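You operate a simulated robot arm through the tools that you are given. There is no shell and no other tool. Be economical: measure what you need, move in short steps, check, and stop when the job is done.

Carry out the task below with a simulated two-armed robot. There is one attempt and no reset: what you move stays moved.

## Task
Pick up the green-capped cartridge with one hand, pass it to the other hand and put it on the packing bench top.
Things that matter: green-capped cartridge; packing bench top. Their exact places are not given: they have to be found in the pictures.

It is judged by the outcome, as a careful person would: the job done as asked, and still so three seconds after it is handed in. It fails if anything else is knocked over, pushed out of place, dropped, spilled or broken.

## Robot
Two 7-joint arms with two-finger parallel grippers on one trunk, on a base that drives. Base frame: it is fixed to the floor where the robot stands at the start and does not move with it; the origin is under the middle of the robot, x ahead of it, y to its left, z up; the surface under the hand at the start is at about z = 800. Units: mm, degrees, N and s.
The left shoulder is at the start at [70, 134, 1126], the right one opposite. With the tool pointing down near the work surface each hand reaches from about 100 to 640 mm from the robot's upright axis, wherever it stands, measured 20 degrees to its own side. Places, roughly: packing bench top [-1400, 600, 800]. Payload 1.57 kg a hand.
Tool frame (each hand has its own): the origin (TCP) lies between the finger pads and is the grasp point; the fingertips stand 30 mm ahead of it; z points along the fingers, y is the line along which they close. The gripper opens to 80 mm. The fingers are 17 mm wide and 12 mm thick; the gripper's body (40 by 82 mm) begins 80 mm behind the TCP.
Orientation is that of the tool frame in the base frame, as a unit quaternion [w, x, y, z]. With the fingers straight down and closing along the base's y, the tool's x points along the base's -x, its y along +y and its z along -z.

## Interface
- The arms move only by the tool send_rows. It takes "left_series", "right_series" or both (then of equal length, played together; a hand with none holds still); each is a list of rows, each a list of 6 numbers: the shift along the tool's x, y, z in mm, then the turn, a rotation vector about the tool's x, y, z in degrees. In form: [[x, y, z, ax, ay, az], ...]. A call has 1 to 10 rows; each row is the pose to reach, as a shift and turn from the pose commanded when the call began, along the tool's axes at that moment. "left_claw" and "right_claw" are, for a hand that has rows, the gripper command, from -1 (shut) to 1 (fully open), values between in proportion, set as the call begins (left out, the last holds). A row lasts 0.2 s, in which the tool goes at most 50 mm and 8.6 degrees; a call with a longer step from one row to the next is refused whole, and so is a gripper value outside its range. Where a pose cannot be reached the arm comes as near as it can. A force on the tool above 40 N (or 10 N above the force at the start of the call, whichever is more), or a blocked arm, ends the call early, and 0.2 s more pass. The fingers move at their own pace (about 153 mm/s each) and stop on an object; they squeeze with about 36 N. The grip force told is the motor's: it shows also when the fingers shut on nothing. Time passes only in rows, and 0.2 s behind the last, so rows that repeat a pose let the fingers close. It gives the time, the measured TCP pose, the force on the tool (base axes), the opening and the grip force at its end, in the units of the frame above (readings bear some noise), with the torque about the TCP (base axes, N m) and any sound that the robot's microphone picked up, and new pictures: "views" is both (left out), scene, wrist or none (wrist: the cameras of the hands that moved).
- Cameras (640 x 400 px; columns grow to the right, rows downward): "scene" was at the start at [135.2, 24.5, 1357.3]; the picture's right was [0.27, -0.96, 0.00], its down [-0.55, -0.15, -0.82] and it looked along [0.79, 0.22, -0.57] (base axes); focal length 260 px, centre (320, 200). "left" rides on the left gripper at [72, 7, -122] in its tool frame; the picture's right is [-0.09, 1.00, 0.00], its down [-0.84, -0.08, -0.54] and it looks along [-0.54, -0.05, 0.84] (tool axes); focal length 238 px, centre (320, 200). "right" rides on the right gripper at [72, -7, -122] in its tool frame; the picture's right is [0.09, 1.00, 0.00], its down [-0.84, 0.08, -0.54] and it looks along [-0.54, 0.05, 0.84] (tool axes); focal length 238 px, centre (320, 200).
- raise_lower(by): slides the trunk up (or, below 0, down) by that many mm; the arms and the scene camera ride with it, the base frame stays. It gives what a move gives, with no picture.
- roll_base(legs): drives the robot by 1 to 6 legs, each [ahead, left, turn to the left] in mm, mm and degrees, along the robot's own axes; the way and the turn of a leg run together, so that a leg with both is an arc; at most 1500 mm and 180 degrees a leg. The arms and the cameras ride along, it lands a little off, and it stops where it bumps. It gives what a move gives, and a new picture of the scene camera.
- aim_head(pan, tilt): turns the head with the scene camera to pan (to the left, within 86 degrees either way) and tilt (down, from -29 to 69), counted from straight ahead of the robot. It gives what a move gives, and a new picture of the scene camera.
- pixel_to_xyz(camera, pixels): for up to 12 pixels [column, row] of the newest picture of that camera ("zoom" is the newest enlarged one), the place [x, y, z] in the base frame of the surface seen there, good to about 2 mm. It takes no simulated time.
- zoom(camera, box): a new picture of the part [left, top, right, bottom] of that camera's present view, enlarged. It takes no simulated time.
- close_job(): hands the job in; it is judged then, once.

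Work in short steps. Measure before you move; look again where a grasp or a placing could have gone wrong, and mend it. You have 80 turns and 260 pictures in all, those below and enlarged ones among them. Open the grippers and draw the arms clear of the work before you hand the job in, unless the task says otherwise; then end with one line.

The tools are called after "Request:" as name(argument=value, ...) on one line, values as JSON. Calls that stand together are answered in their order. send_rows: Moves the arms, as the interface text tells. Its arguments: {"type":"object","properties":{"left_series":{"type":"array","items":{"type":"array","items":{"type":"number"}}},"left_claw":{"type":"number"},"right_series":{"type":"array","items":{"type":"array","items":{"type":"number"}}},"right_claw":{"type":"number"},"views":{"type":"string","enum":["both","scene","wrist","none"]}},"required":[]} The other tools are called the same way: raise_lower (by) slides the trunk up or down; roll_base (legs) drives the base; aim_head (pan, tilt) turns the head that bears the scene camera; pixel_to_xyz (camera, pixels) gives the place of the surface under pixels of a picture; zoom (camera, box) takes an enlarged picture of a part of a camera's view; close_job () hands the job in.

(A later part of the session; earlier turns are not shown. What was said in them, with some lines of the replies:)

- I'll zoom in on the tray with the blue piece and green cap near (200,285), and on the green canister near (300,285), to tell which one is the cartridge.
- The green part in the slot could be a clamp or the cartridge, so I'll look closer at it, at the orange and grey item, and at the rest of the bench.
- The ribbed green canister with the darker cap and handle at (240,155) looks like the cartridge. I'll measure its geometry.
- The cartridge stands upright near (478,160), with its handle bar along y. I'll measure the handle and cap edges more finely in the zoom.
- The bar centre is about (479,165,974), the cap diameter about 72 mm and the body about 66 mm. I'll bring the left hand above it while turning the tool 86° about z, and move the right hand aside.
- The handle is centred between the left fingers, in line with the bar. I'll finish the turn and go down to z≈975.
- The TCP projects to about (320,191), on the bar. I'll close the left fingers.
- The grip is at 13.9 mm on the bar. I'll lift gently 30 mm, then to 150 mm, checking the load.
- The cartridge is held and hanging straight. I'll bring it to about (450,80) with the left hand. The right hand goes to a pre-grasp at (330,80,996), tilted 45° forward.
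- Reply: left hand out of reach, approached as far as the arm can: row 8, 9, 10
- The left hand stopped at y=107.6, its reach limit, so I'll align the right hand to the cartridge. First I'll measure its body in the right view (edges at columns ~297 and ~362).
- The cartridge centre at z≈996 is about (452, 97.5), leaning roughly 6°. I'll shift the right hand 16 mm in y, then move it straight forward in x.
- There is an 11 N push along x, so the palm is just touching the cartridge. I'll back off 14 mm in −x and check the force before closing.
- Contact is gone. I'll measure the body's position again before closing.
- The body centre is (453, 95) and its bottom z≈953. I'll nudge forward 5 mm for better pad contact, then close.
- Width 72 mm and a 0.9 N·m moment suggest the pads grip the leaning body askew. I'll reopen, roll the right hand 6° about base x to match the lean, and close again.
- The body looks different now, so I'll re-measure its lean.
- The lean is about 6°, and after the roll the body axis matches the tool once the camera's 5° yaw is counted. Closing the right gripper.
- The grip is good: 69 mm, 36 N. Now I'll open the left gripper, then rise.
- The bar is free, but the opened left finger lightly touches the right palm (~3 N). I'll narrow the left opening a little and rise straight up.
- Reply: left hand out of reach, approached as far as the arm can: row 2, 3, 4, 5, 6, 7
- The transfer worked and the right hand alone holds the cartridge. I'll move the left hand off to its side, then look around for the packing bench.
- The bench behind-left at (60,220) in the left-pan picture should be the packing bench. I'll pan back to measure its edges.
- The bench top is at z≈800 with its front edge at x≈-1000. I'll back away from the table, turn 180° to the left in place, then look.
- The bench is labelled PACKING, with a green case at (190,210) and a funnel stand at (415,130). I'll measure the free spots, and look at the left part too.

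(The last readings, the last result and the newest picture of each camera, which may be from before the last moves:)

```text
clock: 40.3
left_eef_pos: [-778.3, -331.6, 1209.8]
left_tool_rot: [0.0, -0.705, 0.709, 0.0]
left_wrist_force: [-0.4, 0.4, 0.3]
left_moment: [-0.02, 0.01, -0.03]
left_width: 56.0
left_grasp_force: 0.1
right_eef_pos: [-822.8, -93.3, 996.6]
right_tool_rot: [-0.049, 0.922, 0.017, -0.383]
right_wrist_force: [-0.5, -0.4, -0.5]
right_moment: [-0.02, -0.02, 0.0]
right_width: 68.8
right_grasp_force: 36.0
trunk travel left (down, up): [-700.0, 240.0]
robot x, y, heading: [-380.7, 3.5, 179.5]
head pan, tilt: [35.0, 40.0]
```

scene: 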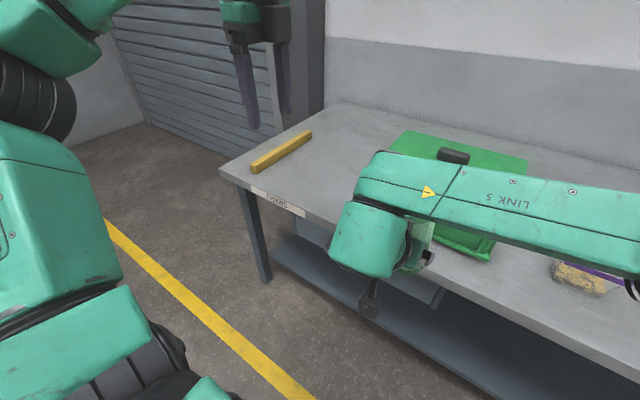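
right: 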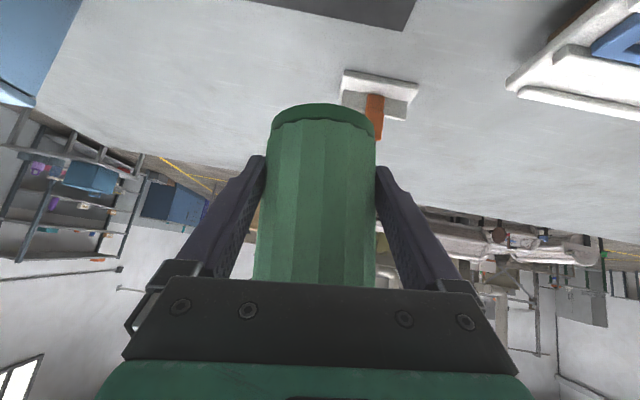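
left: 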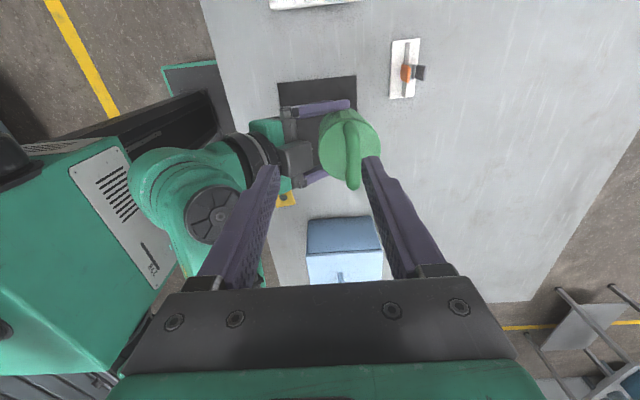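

There's another item at (590,275). I'll measure it, then slide the robot right toward y≈520, staying back from the bench, and look at the free stretch.

Request:
pixel_to_xyz(camera="scene", pixels=[[575, 262], [590, 280], [615, 285], [560, 275], [520, 240], [520, 165], [540, 300]])

Request:
roll_base(legs=[[0, -520, 0]])

Request:
aim_head(pan=0, tilt=40)

```text
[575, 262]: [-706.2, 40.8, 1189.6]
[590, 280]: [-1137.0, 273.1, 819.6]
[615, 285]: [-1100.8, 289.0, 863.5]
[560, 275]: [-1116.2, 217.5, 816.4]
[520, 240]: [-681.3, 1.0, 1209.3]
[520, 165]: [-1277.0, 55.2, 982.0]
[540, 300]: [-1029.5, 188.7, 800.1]
```

```text
clock: 43.3
left_eef_pos: [-775.5, 186.7, 1209.8]
left_tool_rot: [0.0, -0.704, 0.71, 0.0]
left_wrist_force: [0.3, -0.5, 0.5]
left_moment: [-0.03, -0.03, -0.02]
left_width: 56.1
left_grasp_force: 0.1
right_eef_pos: [-819.3, 424.5, 996.8]
right_tool_rot: [-0.05, 0.923, 0.016, -0.382]
right_wrist_force: [0.4, -0.8, 0.6]
right_moment: [0.02, -0.01, 0.0]
right_width: 68.9
right_grasp_force: 35.8
trunk travel left (down, up): [-700.0, 240.0]
robot x, y, heading: [-376.3, 519.8, 179.7]
head pan, tilt: [35.0, 40.0]
```

scene: 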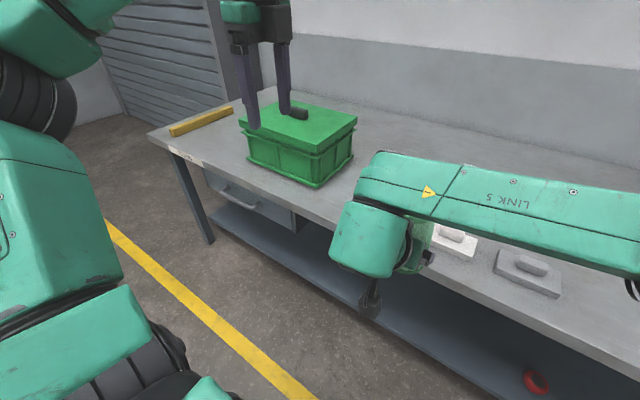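

```text
clock: 44.3
left_eef_pos: [-777.2, 187.1, 1209.9]
left_tool_rot: [0.0, -0.704, 0.71, 0.0]
left_wrist_force: [0.0, 0.2, 0.2]
left_moment: [-0.03, 0.03, -0.01]
left_width: 55.9
left_grasp_force: 0.1
right_eef_pos: [-819.1, 425.6, 996.3]
right_tool_rot: [-0.05, 0.923, 0.016, -0.382]
right_wrist_force: [0.2, 0.5, -0.4]
right_moment: [0.02, -0.06, 0.02]
right_width: 68.6
right_grasp_force: 35.9
trunk travel left (down, up): [-700.0, 240.0]
robot x, y, heading: [-376.5, 519.2, 179.5]
head pan, tilt: [0.0, 40.0]
```

scene: 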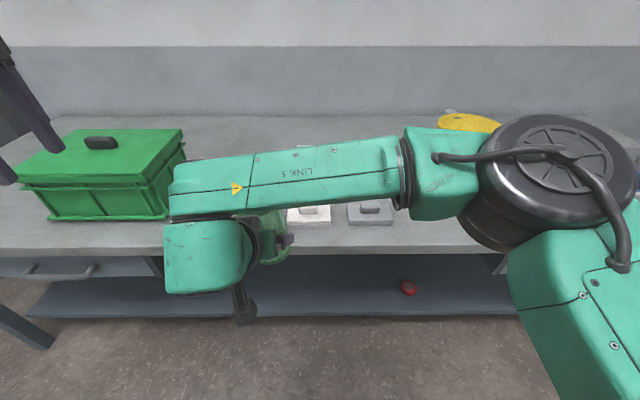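

The arm blocks part of the head view, so I'll look through the right and left wrist cameras.

Request:
zoom(camera="right", box=[0, 0, 640, 400])

Request:
zoom(camera="left", box=[0, 0, 640, 400])

Request:
pixel_to_xyz(camera="scene", pixels=[[290, 222], [330, 222], [350, 222], [393, 220], [180, 215], [300, 125], [440, 230], [470, 120], [350, 247], [320, 205], [375, 205]])

```text
1.00 times, centred on (320, 200) of right (not enlarged: the box is as wide or as high as the picture)
```

zoom: 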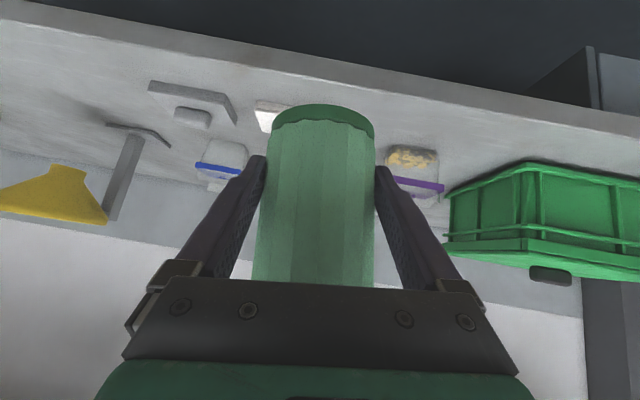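

```text
1.00 times, centred on (320, 200) of left (not enlarged: the box is as wide or as high as the picture)
```

zoom: 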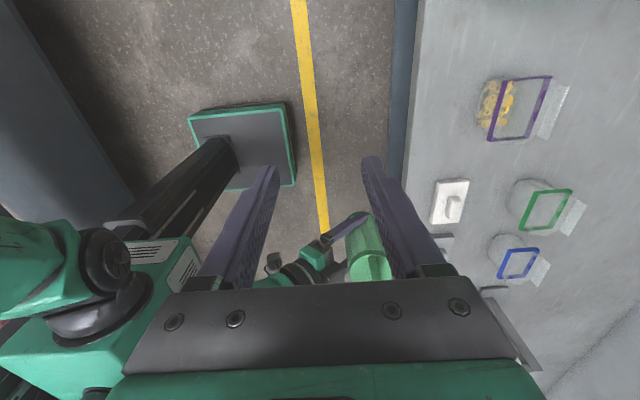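

```text
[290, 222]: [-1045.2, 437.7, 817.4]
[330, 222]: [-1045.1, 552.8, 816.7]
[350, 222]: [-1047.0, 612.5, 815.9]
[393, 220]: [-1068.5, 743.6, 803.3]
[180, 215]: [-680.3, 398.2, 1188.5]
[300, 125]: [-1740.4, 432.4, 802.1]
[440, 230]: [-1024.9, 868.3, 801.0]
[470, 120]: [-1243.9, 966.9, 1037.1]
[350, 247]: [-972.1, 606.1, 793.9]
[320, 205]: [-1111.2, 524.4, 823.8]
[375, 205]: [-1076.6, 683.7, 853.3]
```

The items on the bench are the crate (y<70), jars, floats at y 435–745 and the funnel near y≥900. A free spot seems to be near (-1070, 830). I'll move the right hand 200 mm to the robot's right, which unblocks the view, and undo the 6° roll.

Request:
send_rows(right_series=[[0, -20, 0, -0.4, 0, 0.4], [0, -40, 0, -0.8, 0, 0.8], [0, -60, 0, -1.2, 0, 1.2], [0, -80, 0, -1.7, 0, 1.7], [0, -100, 0, -2.1, 0, 2.1], [0, -120, 0, -2.5, 0, 2.5], [0, -140, 0, -2.9, 0, 2.9], [0, -160, 0, -3.4, 0, 3.4], [0, -180, 0, -3.8, 0, 3.8], [0, -200, 0, -4.2, 0, 4.2]])

Request:
roll_base(legs=[[0, -200, 0]])

```text
clock: 46.5
left_eef_pos: [-776.7, 189.8, 1211.2]
left_tool_rot: [-0.001, -0.704, 0.71, -0.001]
left_wrist_force: [0.1, 1.1, -0.7]
left_moment: [0.01, -0.01, 0.0]
left_width: 56.4
left_grasp_force: 0.0
right_eef_pos: [-818.9, 625.9, 1018.2]
right_tool_rot: [-0.001, 0.924, -0.004, -0.383]
right_wrist_force: [0.5, -0.2, -2.7]
right_moment: [-0.01, -0.04, 0.03]
right_width: 68.8
right_grasp_force: 36.2
trunk travel left (down, up): [-700.0, 240.0]
robot x, y, heading: [-378.2, 517.8, 179.6]
head pan, tilt: [0.0, 40.0]
```

scene: 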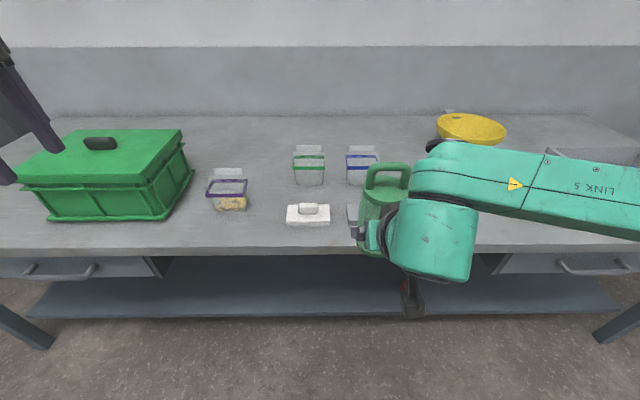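
right: 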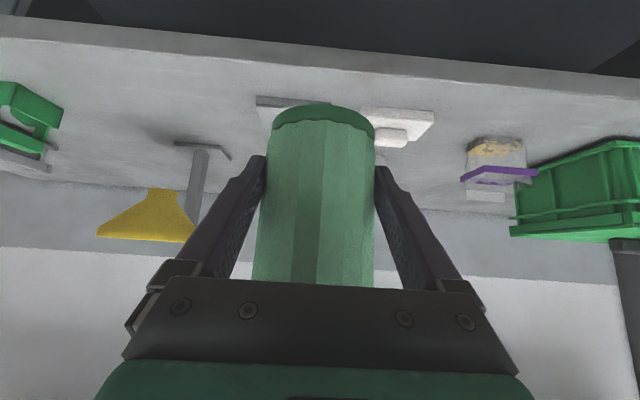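

```text
clock: 48.1
left_eef_pos: [-773.2, 385.3, 1209.4]
left_tool_rot: [0.001, -0.706, 0.709, 0.001]
left_wrist_force: [-0.7, 0.9, -0.5]
left_moment: [0.01, 0.02, 0.01]
left_width: 56.0
left_grasp_force: 0.0
right_eef_pos: [-817.9, 822.2, 1018.0]
right_tool_rot: [-0.002, 0.924, -0.003, -0.383]
right_wrist_force: [-0.4, 1.0, -2.5]
right_moment: [-0.03, -0.02, -0.01]
right_width: 69.2
right_grasp_force: 35.8
trunk travel left (down, up): [-700.0, 240.0]
robot x, y, heading: [-377.1, 720.3, 179.4]
head pan, tilt: [0.0, 40.0]
```

scene: 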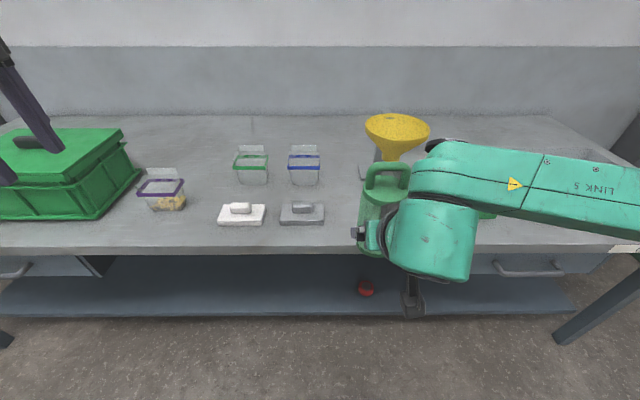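

Now the floats end near column 325 and the funnel stand base is near (362,172). I'll measure these and the cartridge's lean.

Request:
pixel_to_xyz(camera="scene", pixels=[[325, 218], [323, 206], [362, 175], [366, 118], [340, 200], [338, 247], [398, 165], [386, 192], [372, 170], [384, 235], [362, 180]])

Request:
zoom(camera="scene", box=[330, 100, 490, 270])

Request:
zoom(camera="right", box=[0, 0, 640, 400])

```text
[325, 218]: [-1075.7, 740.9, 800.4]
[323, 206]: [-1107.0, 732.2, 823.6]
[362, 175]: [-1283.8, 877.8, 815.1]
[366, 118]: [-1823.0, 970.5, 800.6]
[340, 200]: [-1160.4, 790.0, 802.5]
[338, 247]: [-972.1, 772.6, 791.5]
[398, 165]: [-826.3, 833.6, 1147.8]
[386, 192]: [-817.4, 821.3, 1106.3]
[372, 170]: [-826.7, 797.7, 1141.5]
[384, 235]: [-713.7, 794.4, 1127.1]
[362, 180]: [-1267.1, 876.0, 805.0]
```

```text
2.35 times, centred on (410, 185) of scene
```

zoom: 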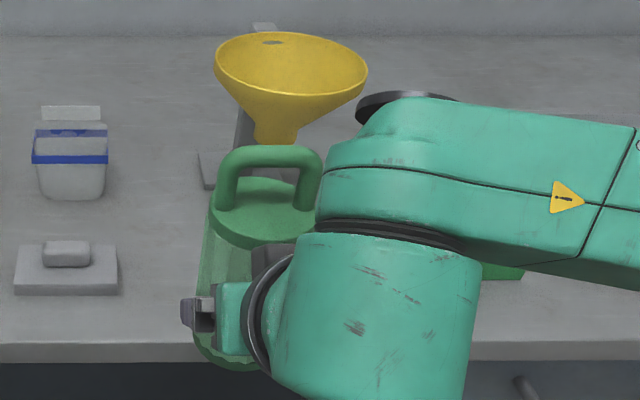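

```text
1.00 times, centred on (320, 200) of right (not enlarged: the box is as wide or as high as the picture)
```

zoom: 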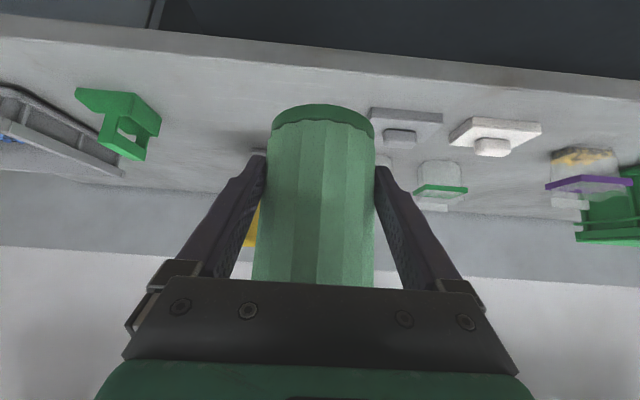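

Target is (-1070, 822): clear of the grey float (y≤743) and the funnel (x<-1150, y>876). I'll check the lean on handle, cap and body points first.

Request:
pixel_to_xyz(camera="zoom", pixels=[[274, 150], [322, 150], [316, 230], [270, 150], [370, 150], [260, 230], [370, 230], [320, 106], [320, 112]])

Request:
zoom(camera="scene", box=[340, 145, 420, 265])

```text
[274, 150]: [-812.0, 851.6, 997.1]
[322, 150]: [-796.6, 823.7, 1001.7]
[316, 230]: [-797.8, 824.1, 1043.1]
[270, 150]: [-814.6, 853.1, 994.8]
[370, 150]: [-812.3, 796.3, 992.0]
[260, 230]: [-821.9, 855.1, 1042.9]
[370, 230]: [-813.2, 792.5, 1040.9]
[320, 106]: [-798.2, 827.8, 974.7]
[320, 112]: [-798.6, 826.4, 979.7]
```

```text
3.33 times, centred on (380, 205) of scene
```

zoom: 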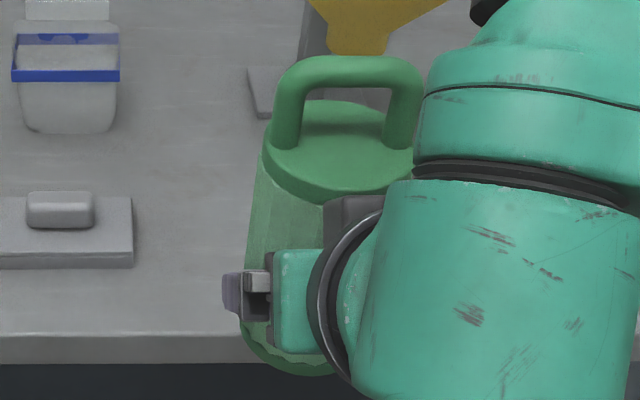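

The cartridge is upright with its centre at (-832,824) and bottom at z≈974. I'll drive 238 mm ahead so it sits over the spot.

Request:
roll_base(legs=[[238, 0, 0]])

Request:
zoom(camera="right", box=[0, 0, 640, 400])

```text
clock: 49.9
left_eef_pos: [-1010.5, 388.2, 1211.1]
left_tool_rot: [0.0, -0.705, 0.709, 0.0]
left_wrist_force: [0.0, 0.1, -0.5]
left_moment: [0.0, 0.0, -0.02]
left_width: 55.9
left_grasp_force: 0.1
right_eef_pos: [-1054.7, 825.3, 1017.4]
right_tool_rot: [-0.001, 0.924, -0.003, -0.383]
right_wrist_force: [0.9, 0.4, -2.8]
right_moment: [0.0, -0.02, 0.01]
right_width: 68.7
right_grasp_force: 36.1
trunk travel left (down, up): [-700.0, 240.0]
robot x, y, heading: [-611.8, 720.8, 179.6]
head pan, tilt: [0.0, 40.0]
```

scene: 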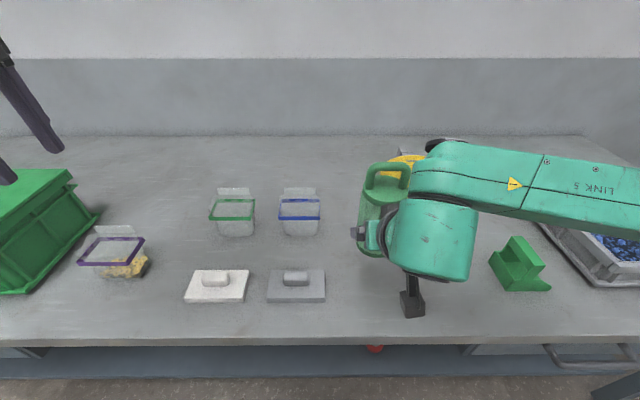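

```text
1.00 times, centred on (320, 200) of right (not enlarged: the box is as wide or as high as the picture)
```

zoom: 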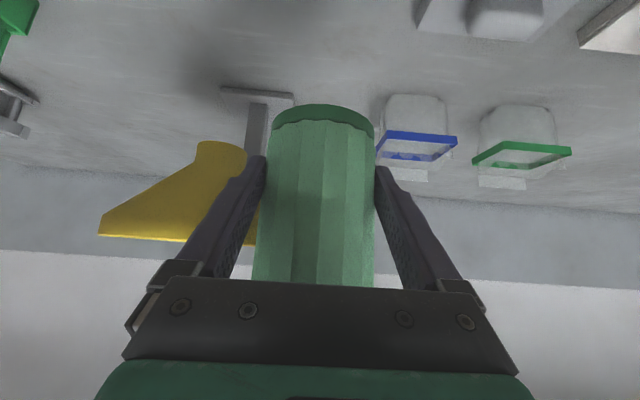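

The funnel on the left of the wrist view looks fairly close, so I'll measure its nearest points before lowering.

Request:
pixel_to_xyz(camera="zoom", pixels=[[220, 150], [240, 170], [200, 200], [105, 232], [230, 215], [248, 242], [260, 120], [290, 97], [225, 90], [180, 235]])

```text
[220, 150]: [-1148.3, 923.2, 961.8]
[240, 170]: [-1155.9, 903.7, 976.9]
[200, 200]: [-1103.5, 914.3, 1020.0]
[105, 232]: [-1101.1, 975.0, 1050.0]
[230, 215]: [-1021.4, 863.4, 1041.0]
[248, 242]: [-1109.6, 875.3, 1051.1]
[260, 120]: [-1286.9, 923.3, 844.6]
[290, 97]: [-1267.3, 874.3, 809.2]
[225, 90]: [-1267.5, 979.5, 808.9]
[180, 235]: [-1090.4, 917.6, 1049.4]
```

The funnel rim (z≈1050) comes to x≈-1090, y≈875, leaving roughly 29 mm. The bench edge is at x≈-970, so I'll pull back 30 mm and 8 mm sideways for margin. Then I'll lower 150 mm.

Request:
send_rows(right_series=[[10.5, 4, -10.5, 0, 0, 0], [21, 8, -21, 0, 0, 0], [35, 8, -7, 0, 0, 0], [49, 8, 7, 0, 0, 0], [63, 8, 21, 0, 0, 0], [77, 8, 35, 0, 0, 0], [91, 8, 49, 0, 0, 0], [105, 8, 63, 0, 0, 0], [119, 8, 77, 0, 0, 0], [127, 8, 85, 0, 0, 0]])

```text
clock: 52.1
left_eef_pos: [-1011.1, 388.5, 1210.0]
left_tool_rot: [0.0, -0.705, 0.709, 0.0]
left_wrist_force: [-0.6, 0.1, -0.6]
left_moment: [0.04, 0.01, 0.03]
left_width: 55.8
left_grasp_force: 0.1
right_eef_pos: [-1027.0, 818.0, 866.7]
right_tool_rot: [-0.001, 0.924, -0.002, -0.382]
right_wrist_force: [0.1, 0.7, -2.3]
right_moment: [-0.01, -0.05, -0.02]
right_width: 69.0
right_grasp_force: 36.4
trunk travel left (down, up): [-700.0, 240.0]
robot x, y, heading: [-612.5, 722.6, 180.0]
head pan, tilt: [0.0, 40.0]
```

scene: 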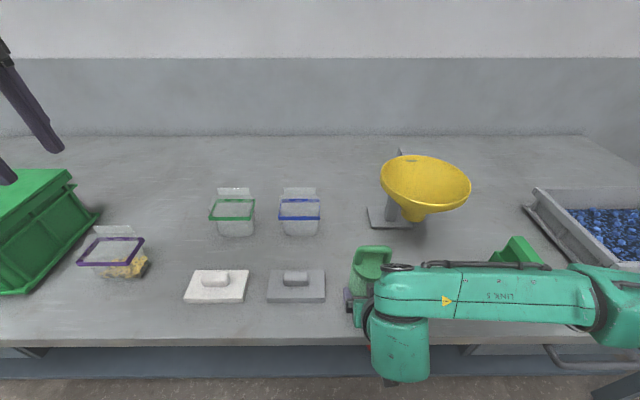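
right: 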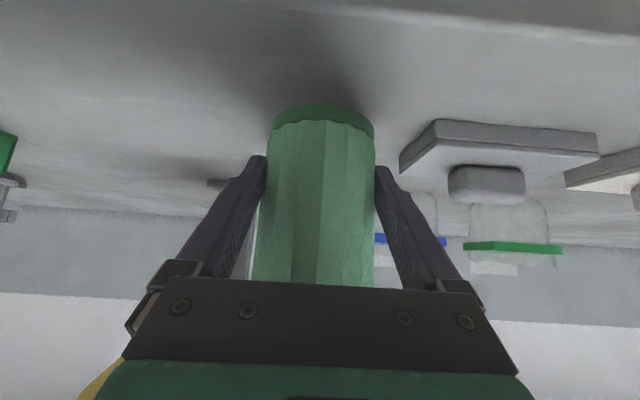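

The bottom should now be ~22 mm above the bench. The forearm passes near the green stand at (515,250), so I'll check their places and the cartridge bottom.

Request:
pixel_to_xyz(camera="scene", pixels=[[515, 250], [480, 290], [560, 290], [600, 300], [560, 320], [620, 340], [520, 264], [550, 262]])

Request:
pixel_to_xyz(camera="right", pixels=[[320, 106], [320, 112], [322, 150], [318, 230], [320, 98], [320, 80], [400, 160], [440, 125]])

Request:
zoom(camera="scene", box=[460, 220, 640, 360])

```text
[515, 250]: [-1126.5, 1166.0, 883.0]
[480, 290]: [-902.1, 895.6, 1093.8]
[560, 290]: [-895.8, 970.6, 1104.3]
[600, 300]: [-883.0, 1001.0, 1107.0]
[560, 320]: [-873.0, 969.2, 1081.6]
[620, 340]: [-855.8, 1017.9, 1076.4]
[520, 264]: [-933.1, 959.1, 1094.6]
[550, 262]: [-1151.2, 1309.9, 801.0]
```

```text
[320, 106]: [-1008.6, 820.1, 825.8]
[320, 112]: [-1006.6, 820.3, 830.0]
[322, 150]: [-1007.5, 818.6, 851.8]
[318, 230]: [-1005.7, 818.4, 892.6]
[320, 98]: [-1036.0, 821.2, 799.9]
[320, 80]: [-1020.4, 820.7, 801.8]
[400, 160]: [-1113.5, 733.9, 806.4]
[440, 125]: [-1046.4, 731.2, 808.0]
```

```text
2.86 times, centred on (550, 290) of scene
```

zoom: 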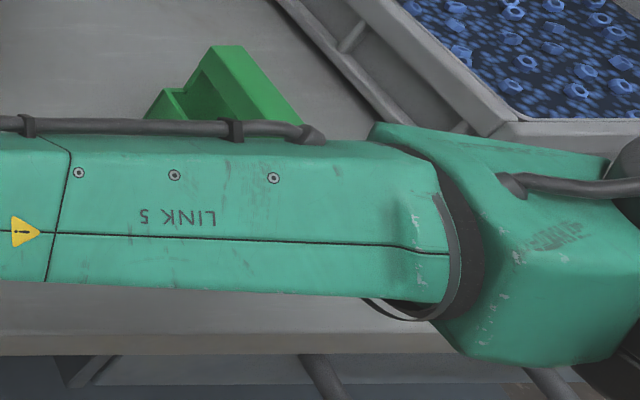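

The forearm at z≈1100 is well clear. The bottom is ~23 mm up and the bench top is at 801, so I'll lower 19 mm slowly and read the force.

Request:
send_rows(right_series=[[3.5, 0, 3.5, 0, 0, 0], [7, 0, 7, 0, 0, 0], [10.5, 0, 10.5, 0, 0, 0], [13.4, 0, 13.4, 0, 0, 0], [13.4, 0, 13.4, 0, 0, 0]], views="wrist")

Request:
pixel_to_xyz(camera="right", pixels=[[320, 104], [320, 106], [320, 101], [320, 98], [320, 94]])

```text
clock: 53.3
left_eef_pos: [-1010.9, 389.8, 1210.4]
left_tool_rot: [0.0, -0.706, 0.709, 0.0]
left_wrist_force: [0.2, 0.3, -0.6]
left_moment: [0.01, 0.02, -0.01]
left_width: 56.2
left_grasp_force: 0.1
right_eef_pos: [-1027.1, 817.4, 847.7]
right_tool_rot: [-0.001, 0.924, -0.002, -0.382]
right_wrist_force: [0.4, 0.3, -2.2]
right_moment: [-0.04, -0.04, 0.02]
right_width: 68.7
right_grasp_force: 35.4
trunk travel left (down, up): [-700.0, 240.0]
robot x, y, heading: [-616.7, 719.7, 179.9]
head pan, tilt: [0.0, 40.0]
```

right: 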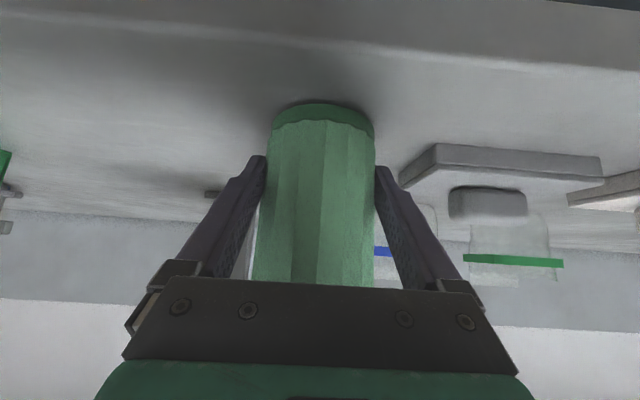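

```text
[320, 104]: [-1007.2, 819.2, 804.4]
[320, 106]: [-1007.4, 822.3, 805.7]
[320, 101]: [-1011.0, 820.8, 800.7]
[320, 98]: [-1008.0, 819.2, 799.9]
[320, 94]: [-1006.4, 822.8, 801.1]
```

No contact yet, and the bottom is ~2–4 mm up. I'll go on in 1 mm steps and watch the force.

Request:
send_rows(right_series=[[0.7, 0, 0.7, 0, 0, 0], [1.4, 0, 1.4, 0, 0, 0], [1.4, 0, 1.4, 0, 0, 0]], views="none")

Request:
send_rows(right_series=[[0.7, 0, 0.7, 0, 0, 0], [0.7, 0, 0.7, 0, 0, 0]], views="wrist")

```text
clock: 54.1
left_eef_pos: [-1012.9, 388.7, 1210.8]
left_tool_rot: [0.0, -0.705, 0.709, 0.0]
left_wrist_force: [0.4, 0.3, 0.8]
left_moment: [0.01, -0.01, 0.01]
left_width: 56.2
left_grasp_force: 0.1
right_eef_pos: [-1027.3, 817.5, 845.7]
right_tool_rot: [-0.001, 0.924, -0.002, -0.383]
right_wrist_force: [0.3, 0.9, -2.1]
right_moment: [-0.01, -0.05, 0.0]
right_width: 68.9
right_grasp_force: 36.0
trunk travel left (down, up): [-700.0, 240.0]
robot x, y, heading: [-609.6, 720.5, 179.6]
head pan, tilt: [0.0, 40.0]
```

```text
clock: 54.7
left_eef_pos: [-1011.1, 390.0, 1210.6]
left_tool_rot: [0.0, -0.706, 0.709, -0.001]
left_wrist_force: [-1.1, 0.1, 0.3]
left_moment: [0.0, -0.03, -0.03]
left_width: 56.3
left_grasp_force: 0.0
right_eef_pos: [-1027.3, 816.8, 845.7]
right_tool_rot: [-0.001, 0.924, -0.002, -0.383]
right_wrist_force: [0.1, -0.2, -2.1]
right_moment: [-0.01, -0.02, 0.01]
right_width: 68.7
right_grasp_force: 36.1
trunk travel left (down, up): [-700.0, 240.0]
robot x, y, heading: [-612.9, 717.6, 179.5]
head pan, tilt: [0.0, 40.0]
```

right: 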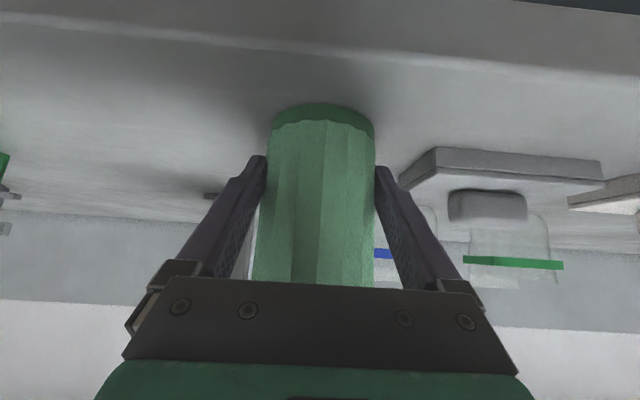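

Still only the carried weight shows. I'll continue 1–2 mm at a time.

Request:
send_rows(right_series=[[0.7, 0, 0.7, 0, 0, 0], [1.1, 0, 1.1, 0, 0, 0], [1.1, 0, 1.1, 0, 0, 0]], views="none")

Request:
send_rows(right_series=[[0.7, 0, 0.7, 0, 0, 0], [1.1, 0, 1.1, 0, 0, 0], [1.1, 0, 1.1, 0, 0, 0]], views="wrist")

```text
clock: 55.5
left_eef_pos: [-1011.5, 389.2, 1211.1]
left_tool_rot: [0.0, -0.705, 0.709, 0.001]
left_wrist_force: [0.0, 0.1, 0.1]
left_moment: [-0.02, -0.01, -0.01]
left_width: 55.8
left_grasp_force: 0.1
right_eef_pos: [-1027.3, 817.7, 845.3]
right_tool_rot: [-0.001, 0.924, -0.003, -0.383]
right_wrist_force: [-0.4, -1.6, -0.2]
right_moment: [0.02, -0.06, 0.04]
right_width: 68.8
right_grasp_force: 36.1
trunk travel left (down, up): [-700.0, 240.0]
robot x, y, heading: [-613.7, 723.4, 179.7]
head pan, tilt: [0.0, 40.0]
```

```text
clock: 56.3
left_eef_pos: [-1008.6, 389.0, 1211.4]
left_tool_rot: [-0.001, -0.705, 0.709, 0.001]
left_wrist_force: [0.3, 0.0, 0.1]
left_moment: [0.0, 0.02, 0.0]
left_width: 56.0
left_grasp_force: 0.1
right_eef_pos: [-1026.7, 817.6, 844.5]
right_tool_rot: [-0.001, 0.923, -0.002, -0.384]
right_wrist_force: [-1.3, 2.9, 11.0]
right_moment: [0.03, -0.21, 0.02]
right_width: 68.8
right_grasp_force: 36.1
trunk travel left (down, up): [-700.0, 240.0]
robot x, y, heading: [-616.0, 722.6, 179.7]
head pan, tilt: [0.0, 40.0]
```

right: 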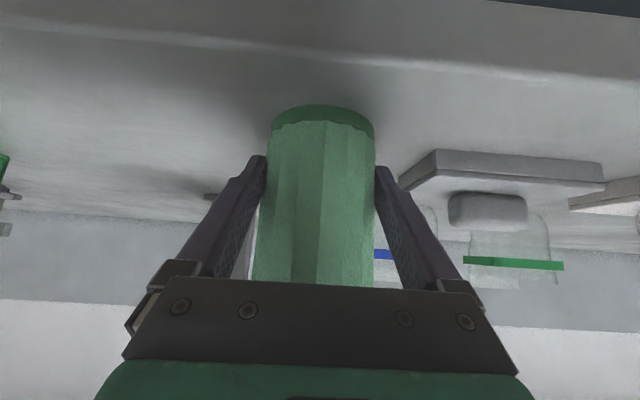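

It's seated (11 N upward). I'll ease up 1 mm, then open the right gripper.

Request:
send_rows(right_series=[[-0.8, 0, -0.8, 0, 0, 0], [-0.8, 0, -0.8, 0, 0, 0]], views="none")

Request:
send_rows(right_series=[[0, 0, 0, 0, 0, 0], [0, 0, 0, 0, 0, 0], [0, 0, 0, 0, 0, 0]], right_claw=1)

```text
clock: 56.9
left_eef_pos: [-1011.6, 387.5, 1210.3]
left_tool_rot: [0.0, -0.706, 0.709, 0.0]
left_wrist_force: [0.5, 0.2, -0.7]
left_moment: [-0.02, 0.0, 0.03]
left_width: 56.1
left_grasp_force: 0.0
right_eef_pos: [-1026.2, 817.0, 843.6]
right_tool_rot: [-0.001, 0.924, -0.002, -0.383]
right_wrist_force: [-2.0, 0.9, 3.7]
right_moment: [-0.08, 0.24, -0.07]
right_width: 68.5
right_grasp_force: 36.1
trunk travel left (down, up): [-700.0, 240.0]
robot x, y, heading: [-616.3, 720.9, 179.4]
head pan, tilt: [0.0, 40.0]
```

```text
clock: 57.7
left_eef_pos: [-1011.7, 389.1, 1210.2]
left_tool_rot: [0.0, -0.705, 0.709, 0.0]
left_wrist_force: [0.7, 0.7, -0.3]
left_moment: [0.01, 0.0, 0.0]
left_width: 56.1
left_grasp_force: 0.1
right_eef_pos: [-1026.1, 816.6, 843.3]
right_tool_rot: [-0.001, 0.924, -0.001, -0.383]
right_wrist_force: [-0.5, -0.3, -0.3]
right_moment: [0.01, 0.02, -0.02]
right_width: 80.1
right_grasp_force: 0.0
trunk travel left (down, up): [-700.0, 240.0]
robot x, y, heading: [-615.3, 718.1, 179.9]
head pan, tilt: [0.0, 40.0]
```

scene: 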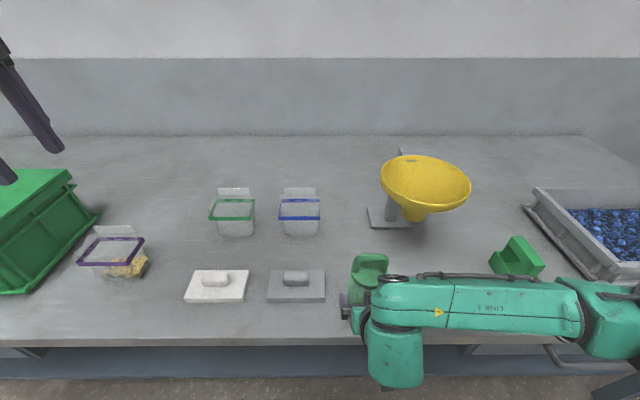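
right: 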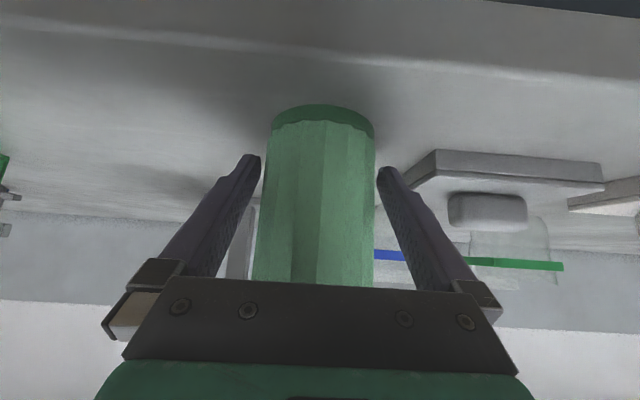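

Released; the cartridge stands upright. I'll withdraw the right hand straight back horizontally.

Request:
send_rows(right_series=[[5, 0, -5, 0, 0, 0], [13, 0, -13, 0, 0, 0], [23, 0, -23, 0, 0, 0], [33, 0, -33, 0, 0, 0], [43, 0, -43, 0, 0, 0], [53, 0, -53, 0, 0, 0], [63, 0, -63, 0, 0, 0], [73, 0, -73, 0, 0, 0], [82, 0, -82, 0, 0, 0]])

```text
clock: 59.7
left_eef_pos: [-1009.8, 385.6, 1209.4]
left_tool_rot: [0.001, -0.706, 0.709, 0.002]
left_wrist_force: [-0.1, -0.4, -0.2]
left_moment: [0.02, 0.0, -0.05]
left_width: 55.9
left_grasp_force: 0.0
right_eef_pos: [-928.1, 802.4, 848.5]
right_tool_rot: [0.009, 0.915, -0.017, -0.404]
right_wrist_force: [-0.3, -0.3, 0.2]
right_moment: [0.04, 0.03, 0.0]
right_width: 80.0
right_grasp_force: 0.1
trunk travel left (down, up): [-700.0, 240.0]
robot x, y, heading: [-611.3, 724.2, 179.7]
head pan, tilt: [0.0, 40.0]
```

scene: 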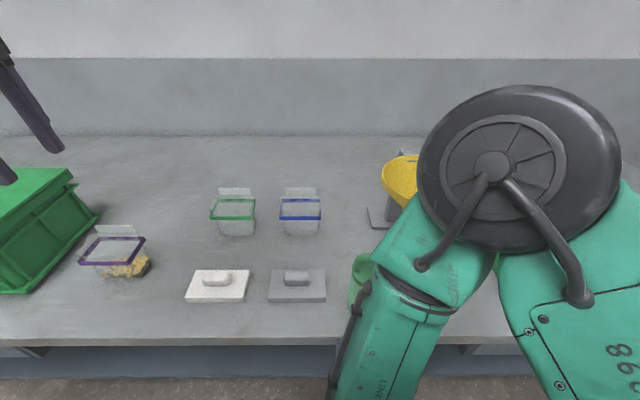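
right: 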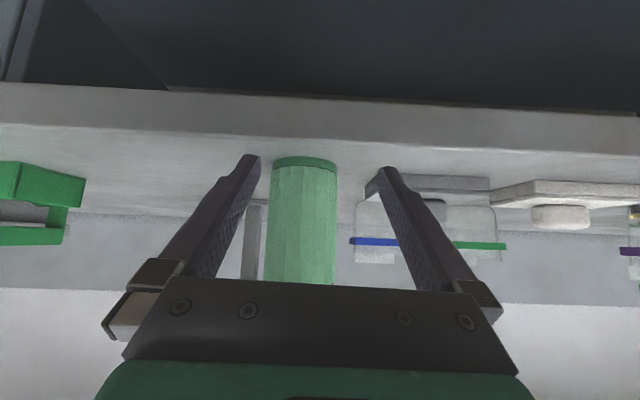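

The fingers are clear of the cartridge. I'll back the base off 250 mm and check the final scene.

Request:
roll_base(legs=[[-250, 0, 0]])

Request:
send_rows(right_series=[[0, -20, 0, 0, 0, 0], [0, -40, 0, 0, 0, 0], [0, -60, 0, 0, 0, 0], [0, -80, 0, 0, 0, 0], [0, -100, 0, 0, 0, 0]], left_series=[[0, 0, 0, 0, 0, 0], [0, 0, 0, 0, 0, 0], [0, 0, 0, 0, 0, 0], [0, 0, 0, 0, 0, 0], [0, 0, 0, 0, 0, 0]], left_claw=1)

```text
clock: 61.5
left_eef_pos: [-763.2, 387.5, 1209.7]
left_tool_rot: [0.001, -0.706, 0.708, -0.001]
left_wrist_force: [-0.1, 0.0, 0.0]
left_moment: [0.0, 0.0, 0.0]
left_width: 56.1
left_grasp_force: 0.0
right_eef_pos: [-680.1, 802.9, 848.1]
right_tool_rot: [0.012, 0.915, -0.012, -0.404]
right_wrist_force: [-0.1, -1.3, 0.5]
right_moment: [0.03, 0.0, 0.0]
right_width: 79.9
right_grasp_force: 0.0
trunk travel left (down, up): [-700.0, 240.0]
robot x, y, heading: [-364.3, 719.3, 179.7]
head pan, tilt: [0.0, 40.0]
```

scene: 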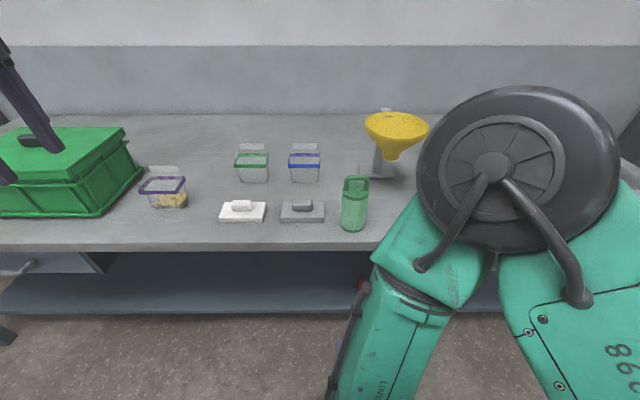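

```text
clock: 62.7
left_eef_pos: [-762.3, 387.7, 1211.3]
left_tool_rot: [0.001, -0.706, 0.708, -0.001]
left_wrist_force: [0.0, -0.6, -0.2]
left_moment: [-0.03, 0.01, 0.01]
left_width: 80.2
left_grasp_force: 0.1
right_eef_pos: [-712.6, 848.9, 849.9]
right_tool_rot: [0.025, 0.913, -0.044, -0.405]
right_wrist_force: [-1.3, -0.2, -0.4]
right_moment: [0.0, 0.0, 0.03]
right_width: 79.9
right_grasp_force: 0.1
right hand out of reach, approached as far as the arm can: row 2, 3, 4, 5
trunk travel left (down, up): [-700.0, 240.0]
robot x, y, heading: [-365.7, 718.3, 179.8]
head pan, tilt: [0.0, 40.0]
```

scene: 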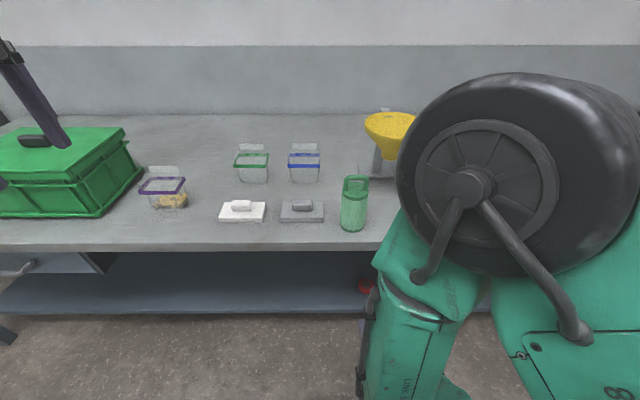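
right: 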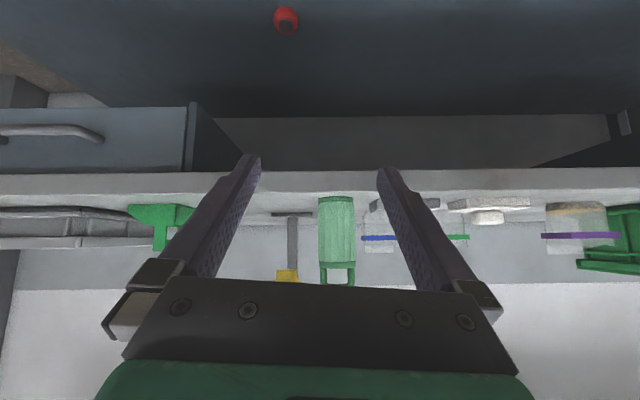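
left: 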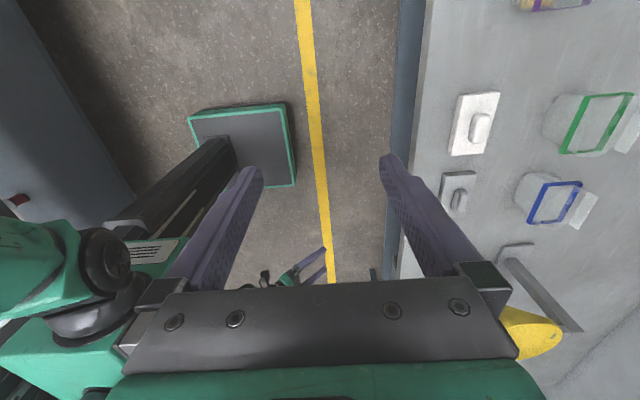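

The cartridge stands upright on the packing bench at (354,205), the other items are undisturbed, and both grippers are open and clear. Handing in.

Request:
close_job()

```text
The job is handed in.
```

I picked up the green-capped cartridge with the left hand and passed it to the right. The right hand set it upright on the packing bench top, with nothing else disturbed.
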